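You operate a simulated robot arm through the tools that you are given. There is no shell and no other tool. Be economical: measure what you need, move in short steps, check, and stop when the job is done.

The job below is to be done with a simulated robot arm. You get a single attempt, and the scene is never put back.

## Task
Pump soap into the sink once and set the grey mug and the blue egg cup in to soak.
Fine: the bottle ends on the top over the drawers.

Only the result counts: the job must be done as asked and must still hold three seconds after the hand-in. Knocking over, shifting, dropping, spilling or breaking anything else fails it.

## Robot
A 6-joint arm with a two-finger parallel gripper, fixed in place. Base frame: the origin is at the foot of the arm, x ahead of it, y to its left, z up. Lengths are in m, angles in degrees, forces in N, time in s.
Its first joint turns from -66.0 to 66.0 degrees. Payload 2.7 kg.
Tool frame: the origin (TCP) lies between the finger pads and is the grasp point; the fingertips stand 0.023 m ahead of it; z points along the fingers, y is the line along which they close. Largest opening 0.094 m; finger width 0.038, thickness 0.01; the body of the gripper, 0.054 by 0.096 m, starts 0.039 m behind the TCP.
Orientation is told as [roll, pitch, yaw] about the base's x, y, z axes, in that order, counted from this pose: with the fingers straight down and closing along the base's y, the tool's x points along the base's -x, its y along +y and its z along -z.

## Interface
- The arm moves only by the tool step_arm. Its argument "deltas" is text: rows parted by semicolons, each of 6 numbers parted by spaces: the shift along the tool's x, y, z in m, then the turn, a rotation vector about the tool's x, y, z in degrees. In form: x y z ax ay az; .... A call has 1 to 20 rows; each row shifts and turns the commanded pose from where the row before left it, along the tool's axes as they then stand. "hand" is the finger opening in m, from 0 to 0.094, set as the call begins (left out, the last holds). Rows are played at 5 a second. More than 0.05 m and 8.6 degrees between two rows, or a gripper value outside its range, and nothing of the call is played. A pose out of reach is approached as far as the arm can. The call stops where the force on the tool passes 40 N (or 10 N more than at its start, if that is more) or the arm is blocked; 0.2 s more then pass. The fingers move at their own pace (about 0.045 m/s each) and stop on an object; they squeeze with about 30 N. The grip force told is the motor's: it shows also when the fingers shut on nothing. Time passes only in rows, and 0.2 s behind the last, so rows that do not move let the fingers close. The reply holds the time, the measured pose of the TCP, the force on the tool along the base axes, the opening and the grip force, in the units named above and with some noise.
- Cameras (640 x 400 px; columns grow to the right, rows downward): "scene" is fixed at [0.095, -0.4509, 1.4093]; the picture's right is [0.61, -0.79, 0.00], its down [-0.45, -0.35, -0.82] and it looks along [0.65, 0.50, -0.57] (base axes); focal length 214 px, centre (320, 200). "wrist" rides on the gripper at [-0.039, 0, -0.044] in the tool frame; the picture's right is [0.00, -1.00, 0.00], its down [0.97, 0.00, -0.24] and it looks along [0.24, 0.00, 0.97] (tool axes); focal length 218 px, centre (320, 200).
- snapshot(camera): a new picture of that camera. It takes no simulated time.
- measure_at(camera, pixels): for up to 12 pixels [column, row] of the newest picture of that camera ("zoom" is the newest enlarged one), the place [x, y, z] in the base frame of the surface seen there, good to about 0.002 m, but the place of the scene camera against the robot may be out by one fixed shift of up to 0.012 m in any direction. It takes no simulated time.
- zoom(camera, box): a new picture of the part [left, top, right, bottom] of that camera's present view, enlarged. It takes no simulated time.
- sign_off(): hands the job in; it is judged then, once.

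Go step by step. Measure first, check grasps and placings, and put right what went wrong. The budget is 80 turns and 38 pictures, counting those below and the enlarged ones. Unless the task says otherwise, let go and move clear before handing in, and close with one line.

The tools are called after "Request:" by a JSON object that holds its "name" and its "arguments". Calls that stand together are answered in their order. step_arm: Moves the arm, as the interface text tells. Its arguments: {"type":"object","properties":{"deltas":{"type":"string"},"hand":{"type":"number"}},"required":["deltas"]} The other tools are called the same way: snapshot (camera) takes a picture; measure_at (camera, pixels) gives the place of the surface under pixels of a picture; zoom (camera, box) takes an enlarged picture of a part of a camera's view; sign_off () hands the job in.

At the start:

```text
clock: 0.0
tcp_pos: [0.2912, 0.0382, 1.3336]
tcp_rot: [0.0, 0.0, 0.1]
wrist_force: [0.4, 0.1, -0.2]
gripper_width: 0.0941
gripper_force: 0.0
```

scene: 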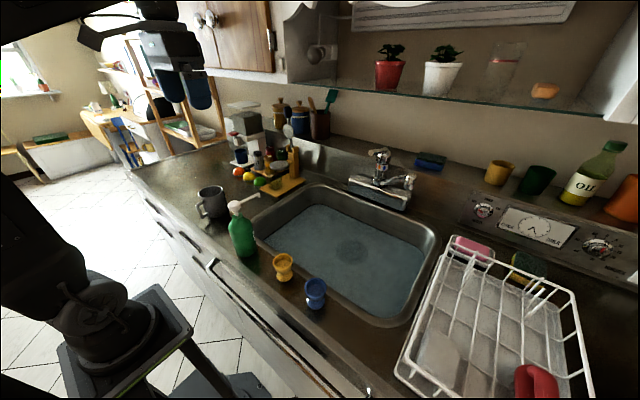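
wrist: 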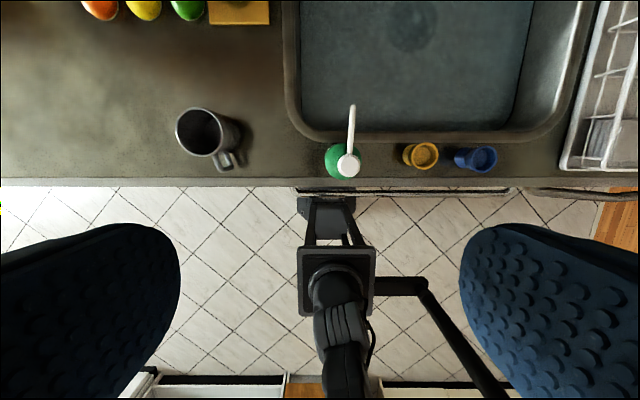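

The wrist picture shows the bottle at about (345,160) with its nozzle end at (352,108), the mug at (205,135), the blue cup at (477,159) and the sink's near rim at row ~135. I measure these first.

Request:
{"name": "measure_at", "arguments": {"camera": "wrist", "pixels": [[348, 166], [352, 108], [335, 160], [200, 112], [200, 132], [228, 162], [478, 158], [420, 155], [350, 133], [410, 30], [345, 150], [240, 180]]}}

Request:
{"name": "measure_at", "arguments": {"camera": "scene", "pixels": [[235, 206], [258, 194], [240, 240], [210, 190], [199, 208], [315, 283], [283, 260], [350, 250], [265, 240], [316, 305], [243, 254], [300, 190]]}}

Request:
{"name": "zoom", "arguments": {"camera": "scene", "box": [180, 160, 340, 320]}}

Request:
{"name": "zoom", "arguments": {"camera": "wrist", "box": [160, 80, 520, 200]}}

```text
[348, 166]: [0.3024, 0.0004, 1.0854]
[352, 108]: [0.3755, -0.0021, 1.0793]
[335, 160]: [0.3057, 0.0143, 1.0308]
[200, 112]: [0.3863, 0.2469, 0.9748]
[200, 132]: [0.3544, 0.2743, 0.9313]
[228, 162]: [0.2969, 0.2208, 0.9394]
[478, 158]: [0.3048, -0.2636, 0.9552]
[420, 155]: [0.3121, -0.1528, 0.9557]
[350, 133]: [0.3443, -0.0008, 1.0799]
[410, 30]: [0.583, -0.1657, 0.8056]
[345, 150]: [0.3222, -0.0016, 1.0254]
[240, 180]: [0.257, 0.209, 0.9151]
```

```text
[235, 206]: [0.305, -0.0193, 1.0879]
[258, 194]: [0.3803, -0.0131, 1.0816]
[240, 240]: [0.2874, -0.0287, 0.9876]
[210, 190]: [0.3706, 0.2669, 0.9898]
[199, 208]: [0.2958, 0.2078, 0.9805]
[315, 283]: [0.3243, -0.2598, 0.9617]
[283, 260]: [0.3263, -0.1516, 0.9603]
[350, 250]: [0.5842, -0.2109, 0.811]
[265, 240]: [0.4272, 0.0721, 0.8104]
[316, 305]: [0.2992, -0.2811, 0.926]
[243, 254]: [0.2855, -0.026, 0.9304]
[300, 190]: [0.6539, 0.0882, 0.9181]
```

```text
2.50 times, centred on (260, 240) of scene
```

zoom: 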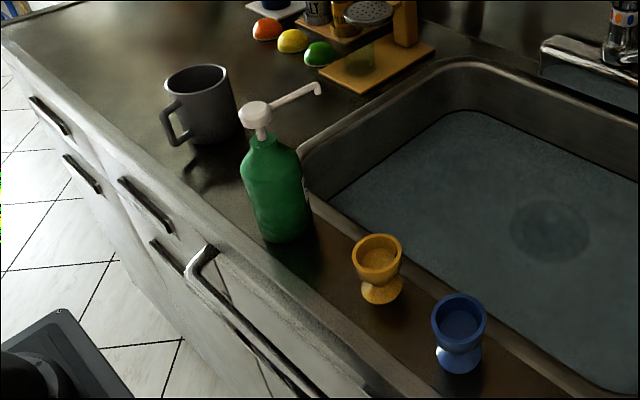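

```text
1.78 times, centred on (340, 140) of wrist
```

zoom: 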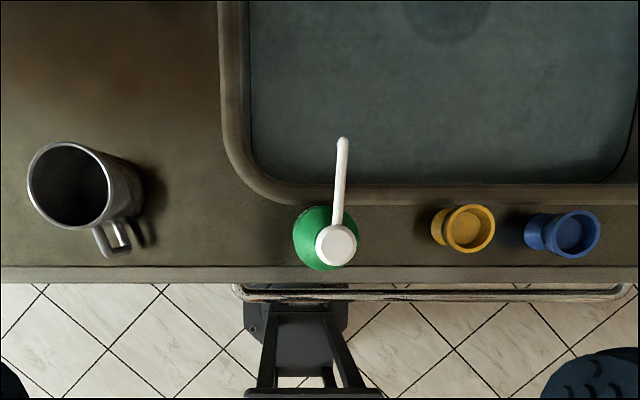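

The counter height, rim edges and drawer boundaries are still unknown; I measure them on wrist and scene pictures.

Request:
{"name": "measure_at", "arguments": {"camera": "wrist", "pixels": [[270, 150], [270, 178], [385, 155], [385, 145], [385, 138], [385, 130], [385, 120], [285, 60], [292, 60], [300, 60], [100, 100], [310, 120]]}}

Request:
{"name": "measure_at", "arguments": {"camera": "zoom", "pixels": [[343, 142], [343, 160], [339, 205], [336, 245], [302, 235], [70, 150], [70, 215], [30, 185], [107, 185], [108, 225], [122, 250], [571, 262]]}}

Request:
{"name": "measure_at", "arguments": {"camera": "scene", "pixels": [[192, 206], [200, 223], [217, 233], [222, 258], [232, 263], [226, 240], [210, 243], [208, 260], [240, 290], [182, 195], [270, 300], [150, 200]]}}

Request:
{"name": "zoom", "arguments": {"camera": "scene", "box": [120, 170, 300, 350]}}

```text
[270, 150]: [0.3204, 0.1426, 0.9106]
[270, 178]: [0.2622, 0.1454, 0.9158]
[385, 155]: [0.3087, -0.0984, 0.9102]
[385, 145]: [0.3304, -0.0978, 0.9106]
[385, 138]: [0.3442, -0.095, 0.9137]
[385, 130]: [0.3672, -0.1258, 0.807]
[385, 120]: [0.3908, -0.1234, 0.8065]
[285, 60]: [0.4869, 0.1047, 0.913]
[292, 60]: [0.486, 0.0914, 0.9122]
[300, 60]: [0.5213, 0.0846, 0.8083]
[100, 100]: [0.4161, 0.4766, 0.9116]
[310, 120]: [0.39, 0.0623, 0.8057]
```

```text
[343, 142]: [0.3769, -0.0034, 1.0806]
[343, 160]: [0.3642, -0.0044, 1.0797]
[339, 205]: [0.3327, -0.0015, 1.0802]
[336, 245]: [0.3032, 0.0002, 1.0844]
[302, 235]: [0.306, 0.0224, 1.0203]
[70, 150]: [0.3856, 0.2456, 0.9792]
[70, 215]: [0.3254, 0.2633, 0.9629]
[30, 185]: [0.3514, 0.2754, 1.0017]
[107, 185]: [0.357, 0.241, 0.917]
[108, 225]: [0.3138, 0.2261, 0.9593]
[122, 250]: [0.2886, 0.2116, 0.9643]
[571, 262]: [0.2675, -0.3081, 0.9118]
```

```text
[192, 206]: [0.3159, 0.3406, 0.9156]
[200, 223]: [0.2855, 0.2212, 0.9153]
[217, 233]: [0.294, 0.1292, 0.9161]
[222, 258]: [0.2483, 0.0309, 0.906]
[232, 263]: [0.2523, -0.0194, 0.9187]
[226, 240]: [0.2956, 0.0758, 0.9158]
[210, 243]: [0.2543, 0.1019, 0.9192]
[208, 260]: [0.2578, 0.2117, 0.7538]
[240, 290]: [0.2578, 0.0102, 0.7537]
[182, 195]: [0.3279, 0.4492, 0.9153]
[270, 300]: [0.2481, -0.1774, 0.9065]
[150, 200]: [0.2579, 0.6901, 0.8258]
```

```text
2.22 times, centred on (210, 260) of scene
```

zoom: 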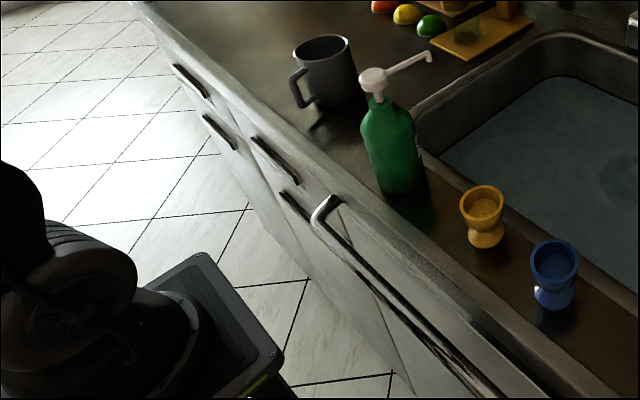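

The counter is at z≈0.911, the water at ≈0.806, and the nozzle tip (x≈0.377) already hangs past the sink's rim (x≈0.35). I look closer at the bottle's pump and the drawer boundary.

Request:
{"name": "zoom", "arguments": {"camera": "scene", "box": [215, 180, 275, 265]}}

Request:
{"name": "measure_at", "arguments": {"camera": "scene", "pixels": [[235, 210], [237, 214], [237, 218], [237, 222], [238, 227], [239, 233], [206, 262], [217, 275], [195, 250], [180, 240], [350, 310], [400, 240]]}}

```text
4.71 times, centred on (245, 222) of scene
```

zoom: 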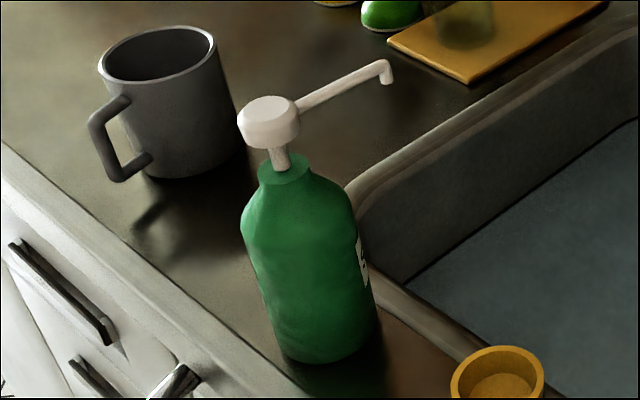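

```text
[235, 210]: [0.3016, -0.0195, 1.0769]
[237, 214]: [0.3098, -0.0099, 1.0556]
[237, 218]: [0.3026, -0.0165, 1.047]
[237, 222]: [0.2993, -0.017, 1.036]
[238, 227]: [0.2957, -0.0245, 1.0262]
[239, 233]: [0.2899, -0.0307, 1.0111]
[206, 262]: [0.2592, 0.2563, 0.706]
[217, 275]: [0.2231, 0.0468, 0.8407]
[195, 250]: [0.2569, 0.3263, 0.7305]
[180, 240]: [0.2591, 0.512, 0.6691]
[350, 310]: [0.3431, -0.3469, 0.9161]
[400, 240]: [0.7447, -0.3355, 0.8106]
```

The pump head is centred at (0.303, 0.000) with its top at z≈1.085, and the drawers lie left at y>0.1. I close the fingers and come to a point just over the pump head.

Request:
{"name": "step_arm", "arguments": {"deltas": "-0.0115 -0.019 0 0 0 0; 0 -0.019 0.03 0 0 0; 0 0 0.045 0 0 0; 0 0 0.045 0 0 0; 0 0 0.045 0 0 0; 0 0 0.04 0 0 0; 0 0 0 0 0 0; 0 0 0 0 0 0", "hand": 0}}

Request:
{"name": "snapshot", "arguments": {"camera": "wrist"}}

```text
clock: 1.8
tcp_pos: [0.3027, -0.0034, 1.1279]
tcp_rot: [0.0, 0.0, 0.0]
wrist_force: [0.4, 0.3, 0.2]
gripper_width: 0.0
gripper_force: 30.0
```

```text
31 pictures are left
```

wrist: 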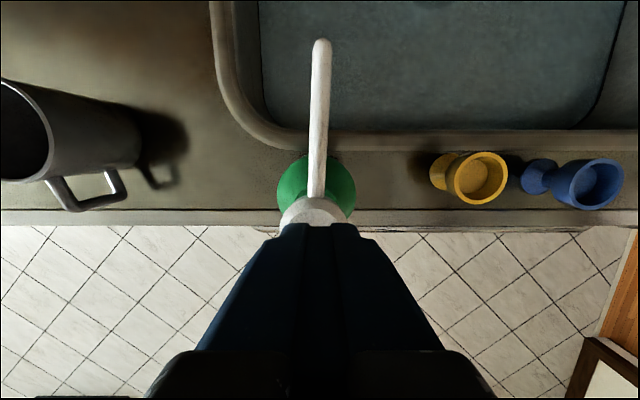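

The tips stand about 3 mm right of the head's centre (head at column 313, fingers at 320). I shift +3 mm in y and press down in small rows; the call stops itself at the end stop.

Request:
{"name": "step_arm", "arguments": {"deltas": "0 0.003 0 0 0 0; 0 0 0.008 0 0 0; 0 0 0.008 0 0 0; 0 0 0.004 0 0 0; 0 0 0.003 0 0 0; 0 0 0.003 0 0 0; 0 0 0.003 0 0 0; 0 0 0.002 0 0 0; 0 0 0.002 0 0 0; 0 0 0.002 0 0 0"}}

Request:
{"name": "zoom", "arguments": {"camera": "scene", "box": [200, 150, 300, 270]}}

```text
clock: 4.0
tcp_pos: [0.302, 0.0025, 1.0948]
tcp_rot: [0.0, -0.1, 0.1]
wrist_force: [0.0, -1.9, 8.7]
gripper_width: 0.0
gripper_force: 30.0
```

```text
3.33 times, centred on (250, 210) of scene
```

zoom: 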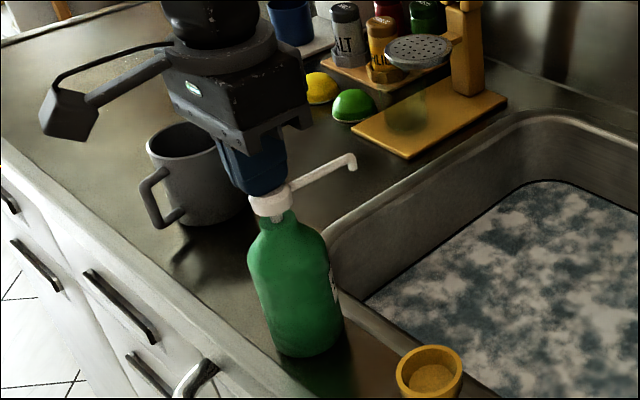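

The water has turned foamy, so the pump press counted; force 8.7 N shows the pump is down. I raise straight up, open and go toward the mug.

Request:
{"name": "step_arm", "arguments": {"deltas": "0 0 -0.02 0 0 0; 0 0 -0.04 0 0 0; 0 0 -0.045 0 0 0; -0.015 0.045 -0.02 0 0 0; -0.015 0.045 0 0 0 0; -0.015 0.045 0 0 0 0; 0 0.045 0 0 0 0; 0 0.045 0 0 0 0; 0 0.01 0 0 0 0", "hand": 0.06}}

Request:
{"name": "snapshot", "arguments": {"camera": "wrist"}}

```text
refused: row 4 steps farther than a row can; nothing moved
```

```text
29 pictures are left
```

wrist: 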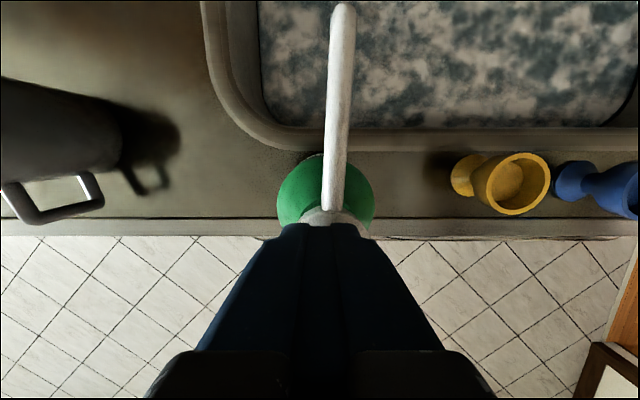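

The rows were refused for one too long step; the pump is still held down (nozzle at column 335). I raise with shorter rows, keeping the fingers shut until clear.

Request:
{"name": "step_arm", "arguments": {"deltas": "0 0 -0.02 0 0 0; 0 0 -0.04 0 0 0; 0 0 -0.045 0 0 0; -0.015 0.045 0 0 0 0; -0.015 0.045 0 0 0 0; -0.015 0.045 0 0 0 0; 0 0.045 0 0 0 0; 0 0.045 0 0 0 0; 0 0.01 0 0 0 0"}}

Request:
{"name": "snapshot", "arguments": {"camera": "wrist"}}

Request:
{"name": "snapshot", "arguments": {"camera": "scene"}}

```text
clock: 6.0
tcp_pos: [0.3481, 0.2387, 1.1971]
tcp_rot: [-0.1, 0.0, -0.1]
wrist_force: [-0.4, 0.6, -0.1]
gripper_width: 0.0
gripper_force: 30.7
```

```text
28 pictures are left
```

wrist: 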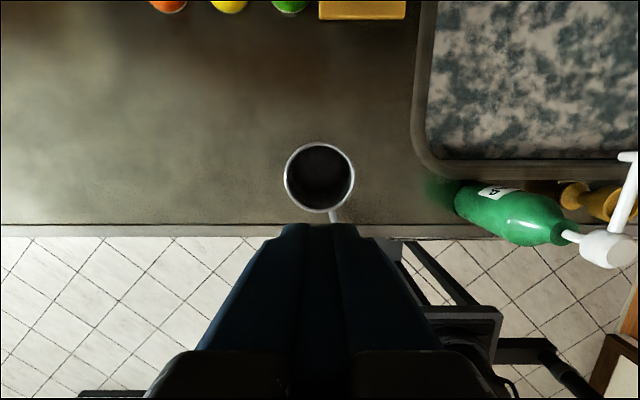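

```text
27 pictures are left
```

scene: 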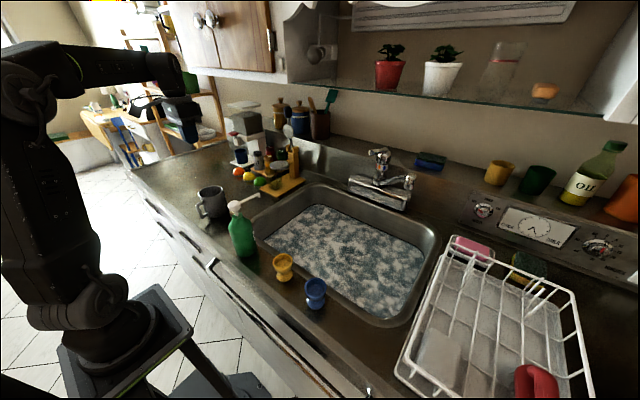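

The bottle stands upright as before and the mug is in clear view at (319,177). I measure its rim and the bottom, plus the egg shelf items nearby.

Request:
{"name": "measure_at", "arguments": {"camera": "wrist", "pixels": [[286, 177], [353, 177], [319, 144], [319, 210], [319, 177], [336, 216], [310, 212], [340, 150], [298, 150], [285, 182], [599, 247], [630, 158]]}}

Request:
{"name": "zoom", "arguments": {"camera": "wrist", "box": [270, 130, 370, 230]}}

```text
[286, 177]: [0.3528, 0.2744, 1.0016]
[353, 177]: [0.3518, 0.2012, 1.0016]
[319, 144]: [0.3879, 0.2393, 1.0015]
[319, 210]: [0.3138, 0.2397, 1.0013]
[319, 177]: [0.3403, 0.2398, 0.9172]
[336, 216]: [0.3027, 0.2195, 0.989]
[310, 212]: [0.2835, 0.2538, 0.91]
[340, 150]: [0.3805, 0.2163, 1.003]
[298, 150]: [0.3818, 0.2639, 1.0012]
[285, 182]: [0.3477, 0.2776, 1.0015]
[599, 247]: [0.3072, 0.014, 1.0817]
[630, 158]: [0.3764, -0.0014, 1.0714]
```

```text
4.00 times, centred on (320, 180) of wrist
```

zoom: 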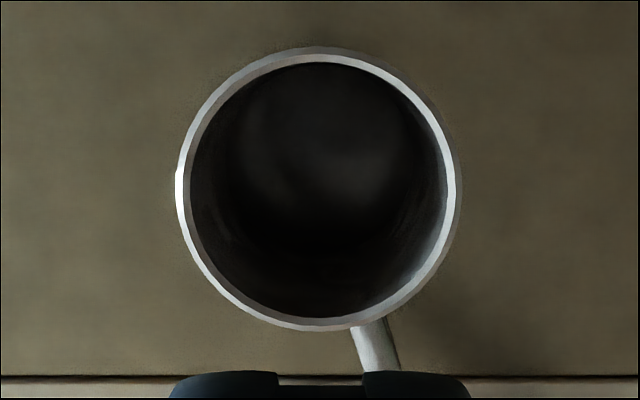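

The mug's rim spans y 0.2005–0.276, centre (0.351, 0.2385), about 76 mm across, so it fits within the open fingers; the handle lies at −x, out of the way. I open fully and lower over it.

Request:
{"name": "step_arm", "arguments": {"deltas": "-0.0035 0 0 0 0 0; 0 0 0 0 0 0; 0 0 0.04 0 0 0; 0 0 0.04 0 0 0; 0 0 0.04 0 0 0; 0 0 0.03 0 0 0; 0 0 0.03 0 0 0; 0 0 0.02 0 0 0; 0 0 0.02 0 0 0; 0 0 0 0 0 0", "hand": 0.094}}

Request:
{"name": "snapshot", "arguments": {"camera": "wrist"}}

```text
clock: 8.2
tcp_pos: [0.3518, 0.2381, 0.9782]
tcp_rot: [0.0, 0.0, 0.0]
wrist_force: [0.0, 0.2, -0.2]
gripper_width: 0.0939
gripper_force: 0.1
```

```text
25 pictures are left
```

wrist: 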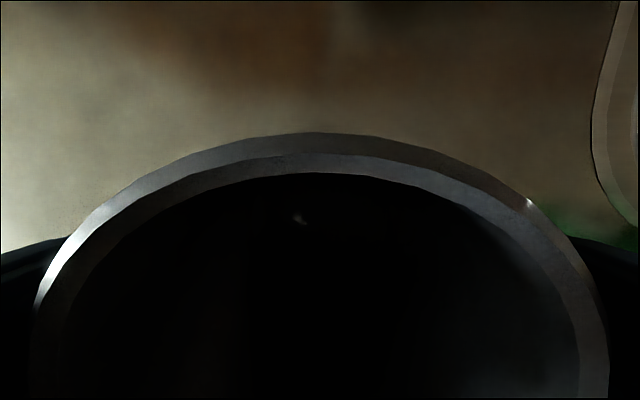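

The fingers straddle the mug rim evenly. I close on it and lift slightly.

Request:
{"name": "step_arm", "arguments": {"deltas": "0 0 0 0 0 0; 0 0 0 0 0 0; 0 0 0 0 0 0; 0 0 0 0 0 0; 0 0 -0.01 0 0 0; 0 0 -0.02 0 0 0", "hand": 0.05}}

```text
clock: 9.6
tcp_pos: [0.351, 0.2402, 1.0108]
tcp_rot: [-0.1, 0.0, 0.1]
wrist_force: [0.9, -0.4, -3.1]
gripper_width: 0.0783
gripper_force: 29.7
```

The mug is held (opening 0.078, 3 N weight). I lift it high over the bottle's height and carry it over the sink.

Request:
{"name": "step_arm", "arguments": {"deltas": "0 0 -0.045 0 0 0; 0 0 -0.045 0 0 0; 0 0 -0.045 0 0 0; 0 0 -0.045 0 0 0; -0.0157 -0.0414 0 0 0 0; -0.0157 -0.0414 0 0 0 0; -0.0157 -0.0414 0 0 0 0; -0.0157 -0.0414 0 0 0 0; -0.0157 -0.0414 0 0 0 0; -0.0157 -0.0414 0 0 0 0; -0.0157 -0.0414 0 0 0 0; 0 0 0 0 0 0"}}

Request:
{"name": "snapshot", "arguments": {"camera": "scene"}}

```text
clock: 12.2
tcp_pos: [0.4621, -0.0505, 1.1892]
tcp_rot: [0.0, -0.1, 0.0]
wrist_force: [-0.6, 1.3, -2.5]
gripper_width: 0.0781
gripper_force: 30.2
```

```text
24 pictures are left
```

scene: 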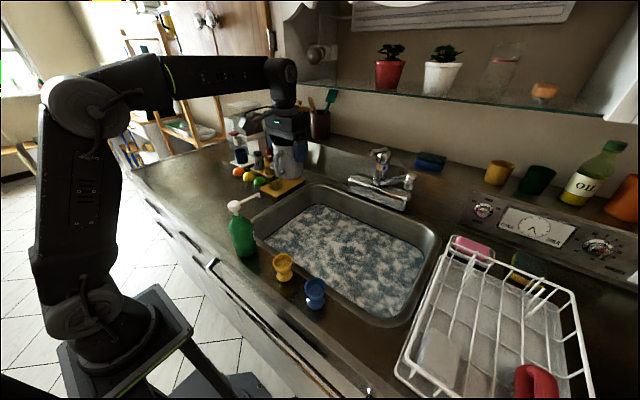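

The mug hangs clear over the left half of the sink. I lower it to just above the foamy surface.

Request:
{"name": "step_arm", "arguments": {"deltas": "0 0 0.045 0 0 0; 0 0 0.045 0 0 0; 0 0 0.045 0 0 0; 0 0 0.045 0 0 0; 0 0 0.045 0 0 0; 0 0 0.04 0 0 0; 0 0 0.03 0 0 0; 0 0 0.01 0 0 0; 0 0 0 0 0 0"}}

Request:
{"name": "zoom", "arguments": {"camera": "scene", "box": [220, 100, 440, 330]}}

```text
clock: 14.2
tcp_pos: [0.4619, -0.0508, 0.8856]
tcp_rot: [0.0, 0.0, -0.1]
wrist_force: [-0.5, 0.6, -2.7]
gripper_width: 0.0783
gripper_force: 29.6
```

```text
1.74 times, centred on (330, 215) of scene
```

zoom: 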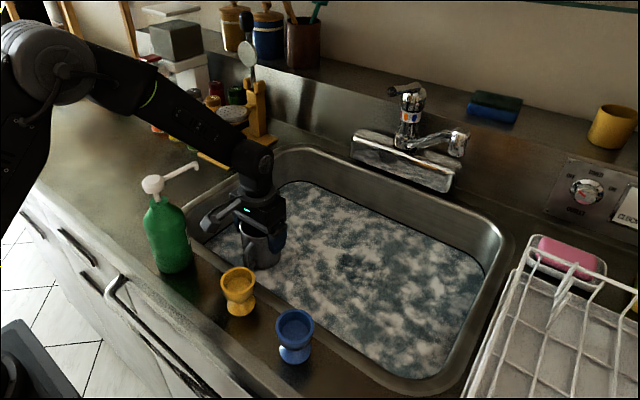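

The mug is just above the water, but a box on the wrist at zoom pixel (220,212) might near the sink's rim. I measure it before lowering further.

Request:
{"name": "measure_at", "arguments": {"camera": "zoom", "pixels": [[208, 228], [222, 213], [240, 202], [258, 210], [262, 250], [262, 268], [250, 260], [190, 235], [205, 240], [280, 240], [265, 160], [320, 240]]}}

```text
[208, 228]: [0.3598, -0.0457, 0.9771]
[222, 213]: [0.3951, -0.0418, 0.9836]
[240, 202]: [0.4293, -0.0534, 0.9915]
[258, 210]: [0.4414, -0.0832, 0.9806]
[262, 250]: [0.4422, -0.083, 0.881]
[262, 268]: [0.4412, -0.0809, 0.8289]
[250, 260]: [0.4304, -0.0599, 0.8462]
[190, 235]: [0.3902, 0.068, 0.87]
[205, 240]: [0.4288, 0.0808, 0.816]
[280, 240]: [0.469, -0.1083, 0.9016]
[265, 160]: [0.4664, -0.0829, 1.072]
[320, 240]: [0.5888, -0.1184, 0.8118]
```

The box reaches x=0.36 at z≈0.97, too near the rim for a deeper descent. I shift +0.06 m in x first, then lower slowly until contact.

Request:
{"name": "step_arm", "arguments": {"deltas": "-0.03 0 0 0 0 0; -0.03 0 0 0 0 0; 0 0 0.01 0 0 0; 0 0 0.01 0 0 0; 0 0 0.01 0 0 0; 0 0 0.01 0 0 0; 0 0 0.01 0 0 0; 0 0 0 0 0 0"}}

```text
clock: 16.0
tcp_pos: [0.5194, -0.0504, 0.835]
tcp_rot: [0.0, 0.0, 0.0]
wrist_force: [0.6, -0.4, -3.3]
gripper_width: 0.0785
gripper_force: 29.9
```

No contact yet with the mug's bottom near 0.768. I continue slowly.

Request:
{"name": "step_arm", "arguments": {"deltas": "0 0 0.006 0 0 0; 0 0 0.006 0 0 0; 0 0 0.006 0 0 0; 0 0 0.006 0 0 0; 0 0 0.006 0 0 0; 0 0 0 0 0 0"}}

```text
clock: 17.4
tcp_pos: [0.5224, -0.0504, 0.8075]
tcp_rot: [0.0, -0.4, 0.0]
wrist_force: [5.8, -4.3, 17.9]
gripper_width: 0.0785
gripper_force: 30.0
```

There is contact (17.9 N up), with the mug's bottom near 0.740. I back off a little and look before letting go.

Request:
{"name": "step_arm", "arguments": {"deltas": "0 0 -0.003 0 0 0; 0 0 0 0 0 0"}}

Request:
{"name": "zoom", "arguments": {"camera": "scene", "box": [240, 130, 400, 290]}}

Request:
{"name": "snapshot", "arguments": {"camera": "wrist"}}

```text
clock: 18.0
tcp_pos: [0.5187, -0.0503, 0.8064]
tcp_rot: [0.1, 0.3, 0.0]
wrist_force: [1.2, 2.0, 0.6]
gripper_width: 0.078
gripper_force: 30.1
```

```text
2.50 times, centred on (320, 210) of scene
```

zoom: 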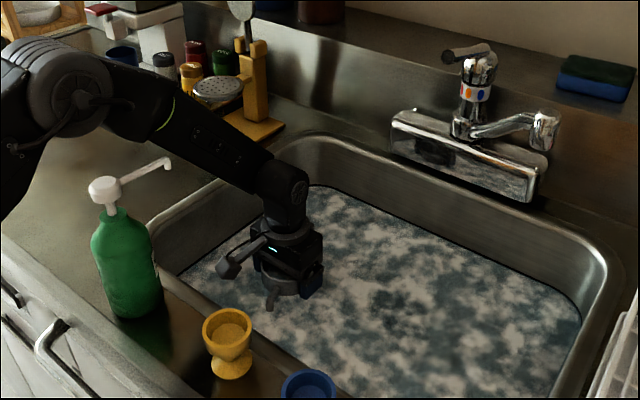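

```text
21 pictures are left
```

wrist: 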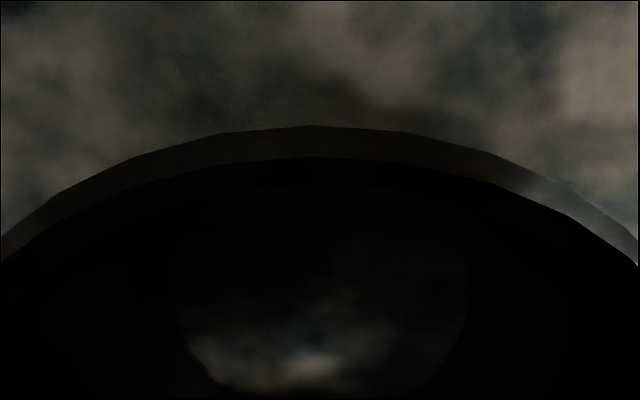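

Force is near zero, so the floor carries the mug. I open and lift straight out.

Request:
{"name": "step_arm", "arguments": {"deltas": "0 0 0 0 0 0; 0 0 0 0 0 0; 0 0 0 0 0 0; 0 0 -0.02 0 0 0; 0 0 -0.04 0 0 0; 0 0 -0.045 0 0 0; 0 0 -0.045 0 0 0; 0 0 -0.045 0 0 0; 0 0 -0.045 0 0 0; 0 0 -0.045 0 0 0", "hand": 0.094}}

Request:
{"name": "snapshot", "arguments": {"camera": "wrist"}}

```text
clock: 20.2
tcp_pos: [0.5204, -0.0514, 1.0922]
tcp_rot: [0.0, 0.0, -0.1]
wrist_force: [-0.3, -0.5, 0.0]
gripper_width: 0.094
gripper_force: 0.0
```

```text
20 pictures are left
```

wrist: 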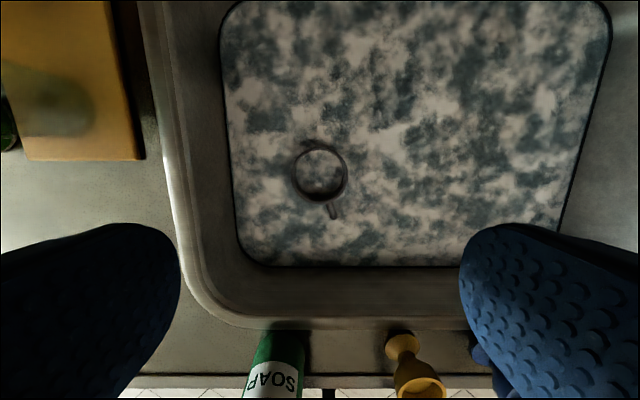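

The mug stands upright in the water at (320,175). Next I move over the blue egg cup.

Request:
{"name": "step_arm", "arguments": {"deltas": "0 0 -0.03 0 0 0; 0.0314 -0.0305 0 0 0 0; 0.0314 -0.0305 0 0 0 0; 0.0314 -0.0305 0 0 0 0; 0.0314 -0.0305 0 0 0 0; 0.0314 -0.0305 0 0 0 0; 0.0314 -0.0305 0 0 0 0; 0.0314 -0.0305 0 0 0 0; 0 0 0 0 0 0", "hand": 0.075}}

Request:
{"name": "snapshot", "arguments": {"camera": "wrist"}}

```text
clock: 22.2
tcp_pos: [0.2986, -0.2645, 1.1239]
tcp_rot: [0.0, 0.0, 0.0]
wrist_force: [-0.5, -0.1, 0.1]
gripper_width: 0.0753
gripper_force: 0.0
```

```text
19 pictures are left
```

wrist: 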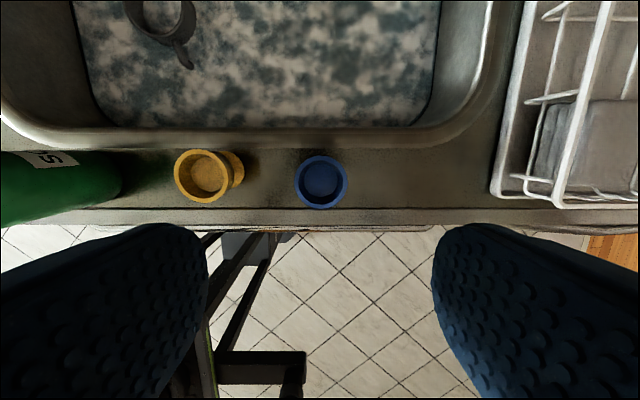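

The blue cup is in view at (321,181). I measure its rim and the yellow cup's near edge.

Request:
{"name": "measure_at", "arguments": {"camera": "wrist", "pixels": [[296, 181], [346, 181], [321, 157], [321, 206], [321, 180], [225, 172], [242, 172], [500, 185], [360, 190]]}}

```text
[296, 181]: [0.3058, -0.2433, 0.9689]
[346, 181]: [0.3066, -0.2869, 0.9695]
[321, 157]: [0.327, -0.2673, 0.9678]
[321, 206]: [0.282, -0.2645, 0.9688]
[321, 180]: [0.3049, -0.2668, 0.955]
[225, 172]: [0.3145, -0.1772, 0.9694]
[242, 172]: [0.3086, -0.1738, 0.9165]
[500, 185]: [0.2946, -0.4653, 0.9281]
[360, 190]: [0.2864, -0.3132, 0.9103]
```

The blue cup's centre is (0.305, −0.265), rim z 0.969, 45 mm across; the yellow cup's edge at y=−0.174 stays clear. I lower over it.

Request:
{"name": "step_arm", "arguments": {"deltas": "-0.0065 -0.001 0 0 0 0; 0 0 0.04 0 0 0; 0 0 0.04 0 0 0; 0 0 0.035 0 0 0; 0 0 0.03 0 0 0; 0 0 0.024 0 0 0; 0 0 0 0 0 0"}}

Request:
{"name": "step_arm", "arguments": {"deltas": "0 0 0 0 0 0; 0 0 0 0 0 0; 0 0 0 0 0 0; 0 0 0 0 0 0; 0 0 -0.01 0 0 0; 0 0 -0.02 0 0 0; 0 0 0 0 0 0", "hand": 0.02}}

Request:
{"name": "snapshot", "arguments": {"camera": "wrist"}}

```text
clock: 23.8
tcp_pos: [0.3066, -0.2615, 0.9557]
tcp_rot: [0.0, 0.1, 0.1]
wrist_force: [-0.4, 0.1, -0.6]
gripper_width: 0.0751
gripper_force: 0.0
```

```text
clock: 25.4
tcp_pos: [0.3075, -0.2628, 0.9827]
tcp_rot: [0.0, 0.0, 0.1]
wrist_force: [0.8, 0.3, -1.3]
gripper_width: 0.0491
gripper_force: 30.5
```

```text
18 pictures are left
```

wrist: 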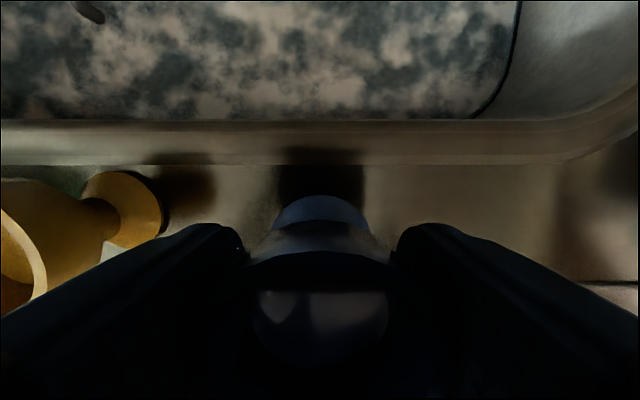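

The blue cup is held and lifted. I carry it over the sink and lower it toward the floor (expected TCP z ≈0.785).

Request:
{"name": "step_arm", "arguments": {"deltas": "0 0 -0.03 0 0 0; 0 0 -0.03 0 0 0; -0.0386 0.0086 0 0 0 0; -0.0386 0.0086 0 0 0 0; -0.0386 0.0086 0 0 0 0; -0.0386 0.0086 0 0 0 0; -0.0386 0.0086 0 0 0 0; 0 0 0.04 0 0 0; 0 0 0.04 0 0 0; 0 0 0.04 0 0 0; 0 0 0.04 0 0 0; 0 0 0.03 0 0 0; 0 0 0.03 0 0 0; 0 0 0.01 0 0 0; 0 0 0 0 0 0"}}

```text
clock: 28.6
tcp_pos: [0.5022, -0.2223, 0.8163]
tcp_rot: [0.0, 0.1, 0.0]
wrist_force: [-0.5, -0.3, -1.3]
gripper_width: 0.049
gripper_force: 30.3
```

Request:
{"name": "step_arm", "arguments": {"deltas": "0 0 0.01 0 0 0; 0 0 0.01 0 0 0; 0 0 0.004 0 0 0; 0 0 0.003 0 0 0; 0 0 0.003 0 0 0; 0 0 0 0 0 0"}}

```text
clock: 30.0
tcp_pos: [0.5014, -0.2227, 0.7858]
tcp_rot: [0.0, -0.3, 0.0]
wrist_force: [3.2, -3.8, 17.3]
gripper_width: 0.0489
gripper_force: 29.5
```

The cup touches the floor (17 N) at TCP z 0.786, as expected. I ease off, open moderately and lift out.

Request:
{"name": "step_arm", "arguments": {"deltas": "0 0 -0.003 0 0 0; 0 0 0 0 0 0"}}

Request:
{"name": "step_arm", "arguments": {"deltas": "0 0 0 0 0 0; 0 0 0 0 0 0; 0 0 0 0 0 0; 0 0 -0.02 0 0 0; 0 0 -0.04 0 0 0; 0 0 -0.045 0 0 0; 0 0 -0.045 0 0 0; 0 0 -0.045 0 0 0; 0 0 -0.045 0 0 0; 0 0 -0.045 0 0 0; 0 0 -0.045 0 0 0; 0 0 -0.045 0 0 0", "hand": 0.08}}

Request:
{"name": "snapshot", "arguments": {"camera": "wrist"}}

Request:
{"name": "snapshot", "arguments": {"camera": "scene"}}

```text
clock: 30.6
tcp_pos: [0.5005, -0.2227, 0.7856]
tcp_rot: [0.1, 0.2, 0.0]
wrist_force: [2.8, -0.2, 5.0]
gripper_width: 0.0485
gripper_force: 30.5
```

```text
clock: 33.2
tcp_pos: [0.4993, -0.2258, 1.1628]
tcp_rot: [0.1, 0.1, 0.0]
wrist_force: [-1.0, 0.4, -0.7]
gripper_width: 0.0799
gripper_force: 0.1
```

```text
17 pictures are left
```

wrist: 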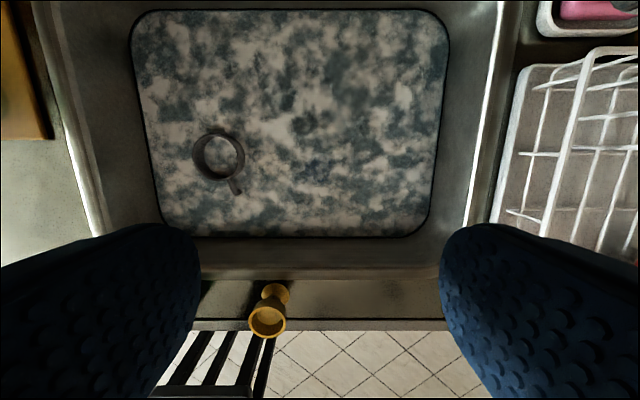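

```text
16 pictures are left
```

scene: 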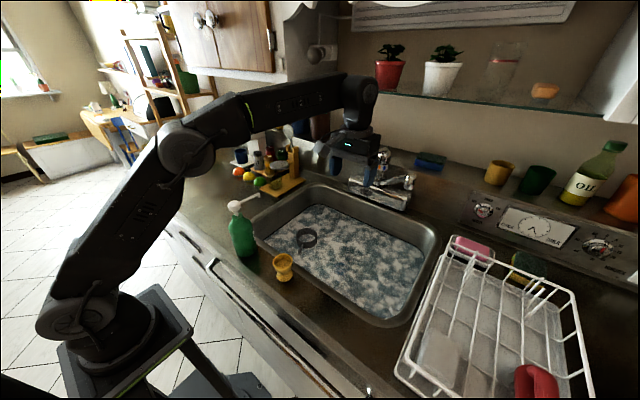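

The mug stands in the water and the egg cup lies under the foam near (312,168). Now I go above the bottle to grip its pump head.

Request:
{"name": "step_arm", "arguments": {"deltas": "0 0 -0.02 0 0 0; 0.028 0.0323 0 0 0 0; 0.028 0.0323 0 0 0 0; 0.028 0.0323 0 0 0 0; 0.028 0.0323 0 0 0 0; 0.028 0.0323 0 0 0 0; 0.028 0.0323 0 0 0 0; 0.028 0.0323 0 0 0 0; 0 0 0 0 0 0", "hand": 0.07}}

Request:
{"name": "snapshot", "arguments": {"camera": "wrist"}}

Request:
{"name": "zoom", "arguments": {"camera": "scene", "box": [180, 130, 300, 270]}}

```text
clock: 35.2
tcp_pos: [0.3045, -0.0, 1.1823]
tcp_rot: [0.0, 0.0, -0.1]
wrist_force: [0.5, 0.1, -0.1]
gripper_width: 0.0698
gripper_force: 0.1
```

```text
15 pictures are left
```

wrist: 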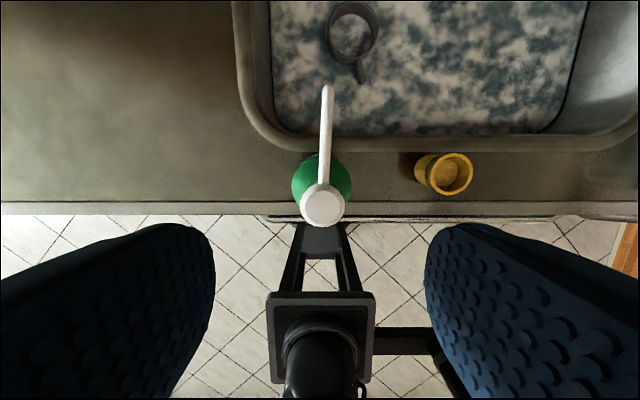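

```text
2.86 times, centred on (240, 200) of scene
```

zoom: 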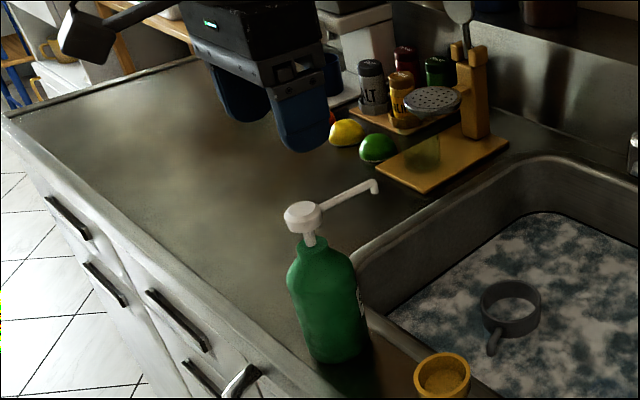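

The pump head shows at (322,206) with the nozzle still toward the sink. I measure it once more.

Request:
{"name": "measure_at", "arguments": {"camera": "wrist", "pixels": [[302, 207], [342, 207], [322, 190], [322, 224], [322, 207], [328, 88], [300, 185], [345, 185]]}}

Request:
{"name": "measure_at", "arguments": {"camera": "zoom", "pixels": [[302, 212], [302, 224], [305, 232], [308, 240], [308, 247], [308, 255], [160, 320], [243, 375], [125, 300], [205, 350], [150, 250]]}}

```text
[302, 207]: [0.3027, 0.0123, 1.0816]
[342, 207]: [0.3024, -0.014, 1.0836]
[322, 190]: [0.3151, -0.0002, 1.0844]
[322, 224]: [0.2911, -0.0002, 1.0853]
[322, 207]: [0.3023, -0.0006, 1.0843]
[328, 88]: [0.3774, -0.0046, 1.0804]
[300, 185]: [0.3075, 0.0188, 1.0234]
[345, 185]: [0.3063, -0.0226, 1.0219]
```

```text
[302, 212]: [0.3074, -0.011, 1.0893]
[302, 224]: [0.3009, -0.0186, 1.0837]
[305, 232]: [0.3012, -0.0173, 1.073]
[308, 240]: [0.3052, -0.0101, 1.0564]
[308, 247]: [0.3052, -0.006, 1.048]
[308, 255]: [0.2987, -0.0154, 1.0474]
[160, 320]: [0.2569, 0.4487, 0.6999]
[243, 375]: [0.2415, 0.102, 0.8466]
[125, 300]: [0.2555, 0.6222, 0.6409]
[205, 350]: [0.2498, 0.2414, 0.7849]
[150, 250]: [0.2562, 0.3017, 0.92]
```

The head is centred at (0.3025, −0.0005). I lower so the pads sit at the head (TCP z 1.071), then close.

Request:
{"name": "step_arm", "arguments": {"deltas": "0.002 0 0 0 0 0; 0 0 0.03 0 0 0; 0 0 0.03 0 0 0; 0 0 0.03 0 0 0; 0 0 0.021 0 0 0; 0 0 0 0 0 0"}}

Request:
{"name": "step_arm", "arguments": {"deltas": "0 0 0 0 0 0; 0 0 0 0 0 0; 0 0 0 0 0 0; 0 0 0 0 0 0; 0 0 0 0 0 0", "hand": 0.015}}

Request:
{"name": "zoom", "arguments": {"camera": "scene", "box": [180, 130, 300, 270]}}

```text
clock: 36.6
tcp_pos: [0.3019, 0.0015, 1.0712]
tcp_rot: [0.0, -0.1, 0.0]
wrist_force: [-1.0, 0.4, 0.6]
gripper_width: 0.0702
gripper_force: 0.1
```

```text
clock: 37.8
tcp_pos: [0.302, 0.0019, 1.0721]
tcp_rot: [-0.1, 0.0, 0.0]
wrist_force: [0.7, -1.3, -0.3]
gripper_width: 0.0293
gripper_force: 29.9
```

```text
2.86 times, centred on (240, 200) of scene
```

zoom: 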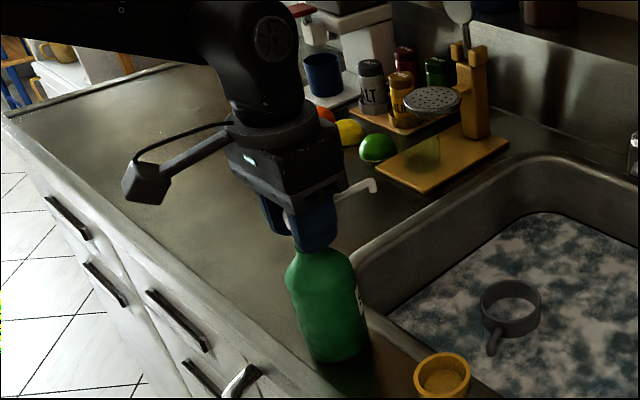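

The fingers hold the head (opening 0.029). I lift slowly 3 cm and check.

Request:
{"name": "step_arm", "arguments": {"deltas": "0 0 -0.005 0 0 0; 0 0 -0.005 0 0 0; 0 0 -0.01 0 0 0; 0 0 -0.01 0 0 0; 0 0 0 0 0 0"}}

Request:
{"name": "zoom", "arguments": {"camera": "scene", "box": [180, 130, 300, 270]}}

```text
clock: 39.0
tcp_pos: [0.3019, 0.0038, 1.1021]
tcp_rot: [0.0, -0.1, 0.0]
wrist_force: [0.2, 0.0, -2.6]
gripper_width: 0.0295
gripper_force: 29.7
```

```text
2.86 times, centred on (240, 200) of scene
```

zoom: 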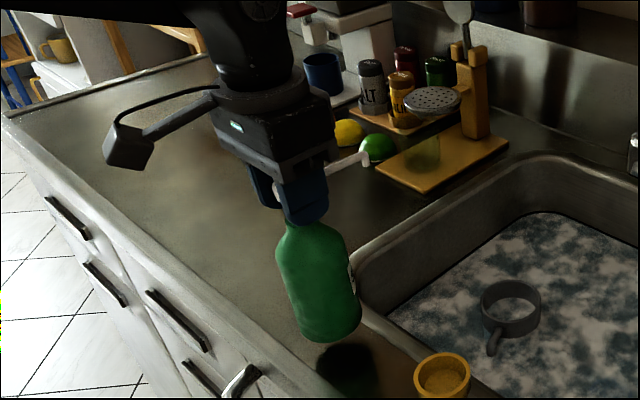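

The bottle hangs upright (2.6 N). I carry it gently to the drawer side, to about (0.32, 0.26).

Request:
{"name": "step_arm", "arguments": {"deltas": "-0.001 0.01 0 0 0 0; -0.0015 0.02 0 0 0 0; -0.0015 0.02 0 0 0 0; -0.0015 0.02 0 0 0 0; -0.0015 0.02 0 0 0 0; -0.0015 0.02 0 0 0 0; -0.0015 0.02 0 0 0 0; -0.0015 0.02 0 0 0 0; -0.0015 0.02 0 0 0 0; -0.0015 0.02 0 0 0 0; -0.0015 0.02 0 0 0 0; -0.0015 0.02 0 0 0 0; -0.0015 0.02 0 0 0 0; -0.001 0.01 0 0 0 0; 0 0 0 0 0 0; 0 0 0 0 0 0; 0 0 0 0 0 0"}}

Request:
{"name": "zoom", "arguments": {"camera": "scene", "box": [140, 110, 280, 250]}}

```text
clock: 42.6
tcp_pos: [0.3209, 0.2627, 1.1012]
tcp_rot: [-0.1, -0.1, 0.1]
wrist_force: [-0.7, -0.7, -4.0]
gripper_width: 0.0294
gripper_force: 29.9
```

```text
2.86 times, centred on (210, 180) of scene
```

zoom: 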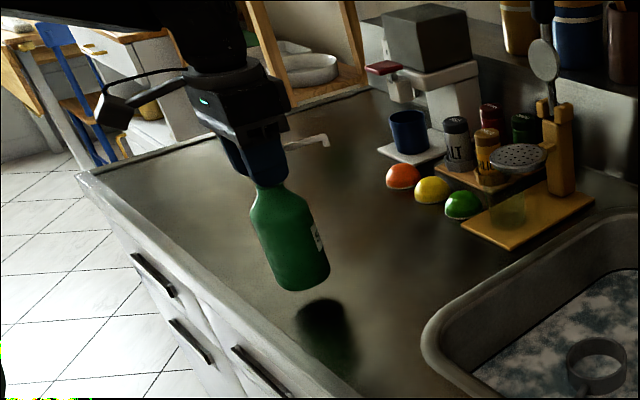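

The bottle's lean in the picture (35:95) matches the vertical's perspective there, so it is upright. I lower it 28 mm of the 30 mm lift.

Request:
{"name": "step_arm", "arguments": {"deltas": "0 0 0.01 0 0 0; 0 0 0.01 0 0 0; 0 0 0.005 0 0 0; 0 0 0.003 0 0 0; 0 0 0 0 0 0; 0 0 0 0 0 0"}}

Request:
{"name": "step_arm", "arguments": {"deltas": "0 0 0.001 0 0 0; 0 0 0 0 0 0; 0 0 0 0 0 0"}}

```text
clock: 44.0
tcp_pos: [0.3224, 0.2652, 1.0745]
tcp_rot: [0.0, 0.0, 0.0]
wrist_force: [0.2, -0.3, -3.5]
gripper_width: 0.0299
gripper_force: 30.1
```

```text
clock: 44.8
tcp_pos: [0.3233, 0.2655, 1.0721]
tcp_rot: [0.0, 0.0, 0.1]
wrist_force: [-0.7, 0.0, -3.4]
gripper_width: 0.0297
gripper_force: 30.0
```

The bottle still hangs (−3.4 N). I go down in 1 mm rows while watching the force.

Request:
{"name": "step_arm", "arguments": {"deltas": "0 0 0.001 0 0 0; 0 0 0 0 0 0; 0 0 0 0 0 0"}}

```text
clock: 45.6
tcp_pos: [0.3221, 0.2649, 1.0729]
tcp_rot: [0.1, 0.0, 0.0]
wrist_force: [0.9, -0.2, -0.3]
gripper_width: 0.0296
gripper_force: 30.1
```

The force fell to −0.3 N, so the counter now carries the bottle. I open and rise straight up.

Request:
{"name": "step_arm", "arguments": {"deltas": "0 0 0 0 0 0; 0 0 0 0 0 0; 0 0 0 0 0 0; 0 0 0 0 0 0; 0 0 -0.02 0 0 0; 0 0 -0.04 0 0 0; 0 0 -0.045 0 0 0; 0 0 -0.045 0 0 0; 0 0 -0.045 0 0 0; 0 0 0 0 0 0", "hand": 0.07}}

Request:
{"name": "snapshot", "arguments": {"camera": "scene"}}

Request:
{"name": "snapshot", "arguments": {"camera": "wrist"}}

Request:
{"name": "zoom", "arguments": {"camera": "scene", "box": [250, 190, 430, 320]}}

```text
clock: 47.8
tcp_pos: [0.3224, 0.2644, 1.2673]
tcp_rot: [0.0, 0.0, 0.0]
wrist_force: [-0.7, -0.2, 0.7]
gripper_width: 0.07
gripper_force: 0.0
```

```text
10 pictures are left
```

scene: 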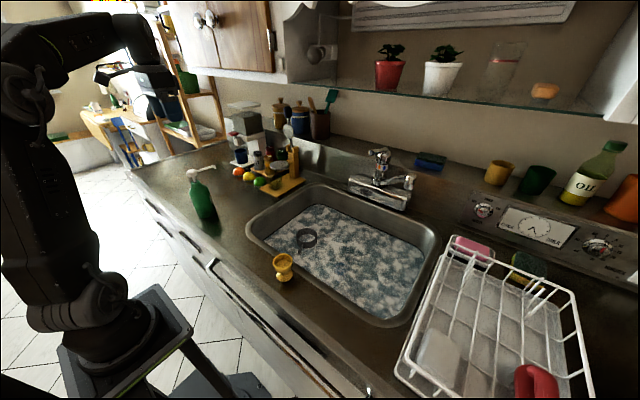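

```text
9 pictures are left
```

wrist: 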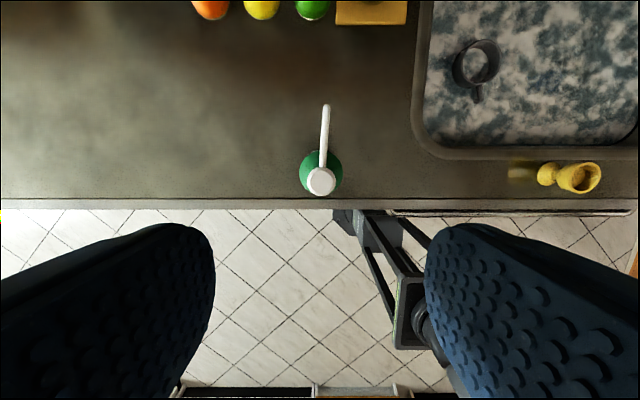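

```text
3.08 times, centred on (340, 255) of scene
```

zoom: 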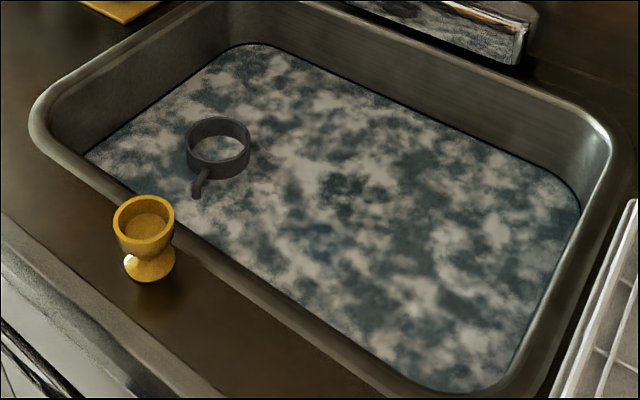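

The bottle stands upright over the drawers at scene (203,200), the mug stands in the foamy water at (306,238), and the blue egg cup lies under the foam where I set it. The yellow cup has not moved and the arm is clear, so I hand in.

Request:
{"name": "sign_off", "arguments": {}}

```text
The job is handed in.
```

I pumped soap into the sink once and set the grey mug and blue egg cup in to soak. The egg cup is fully under the foam, so I couldn't see whether it stayed upright. The bottle now stands on the counter over the drawers.
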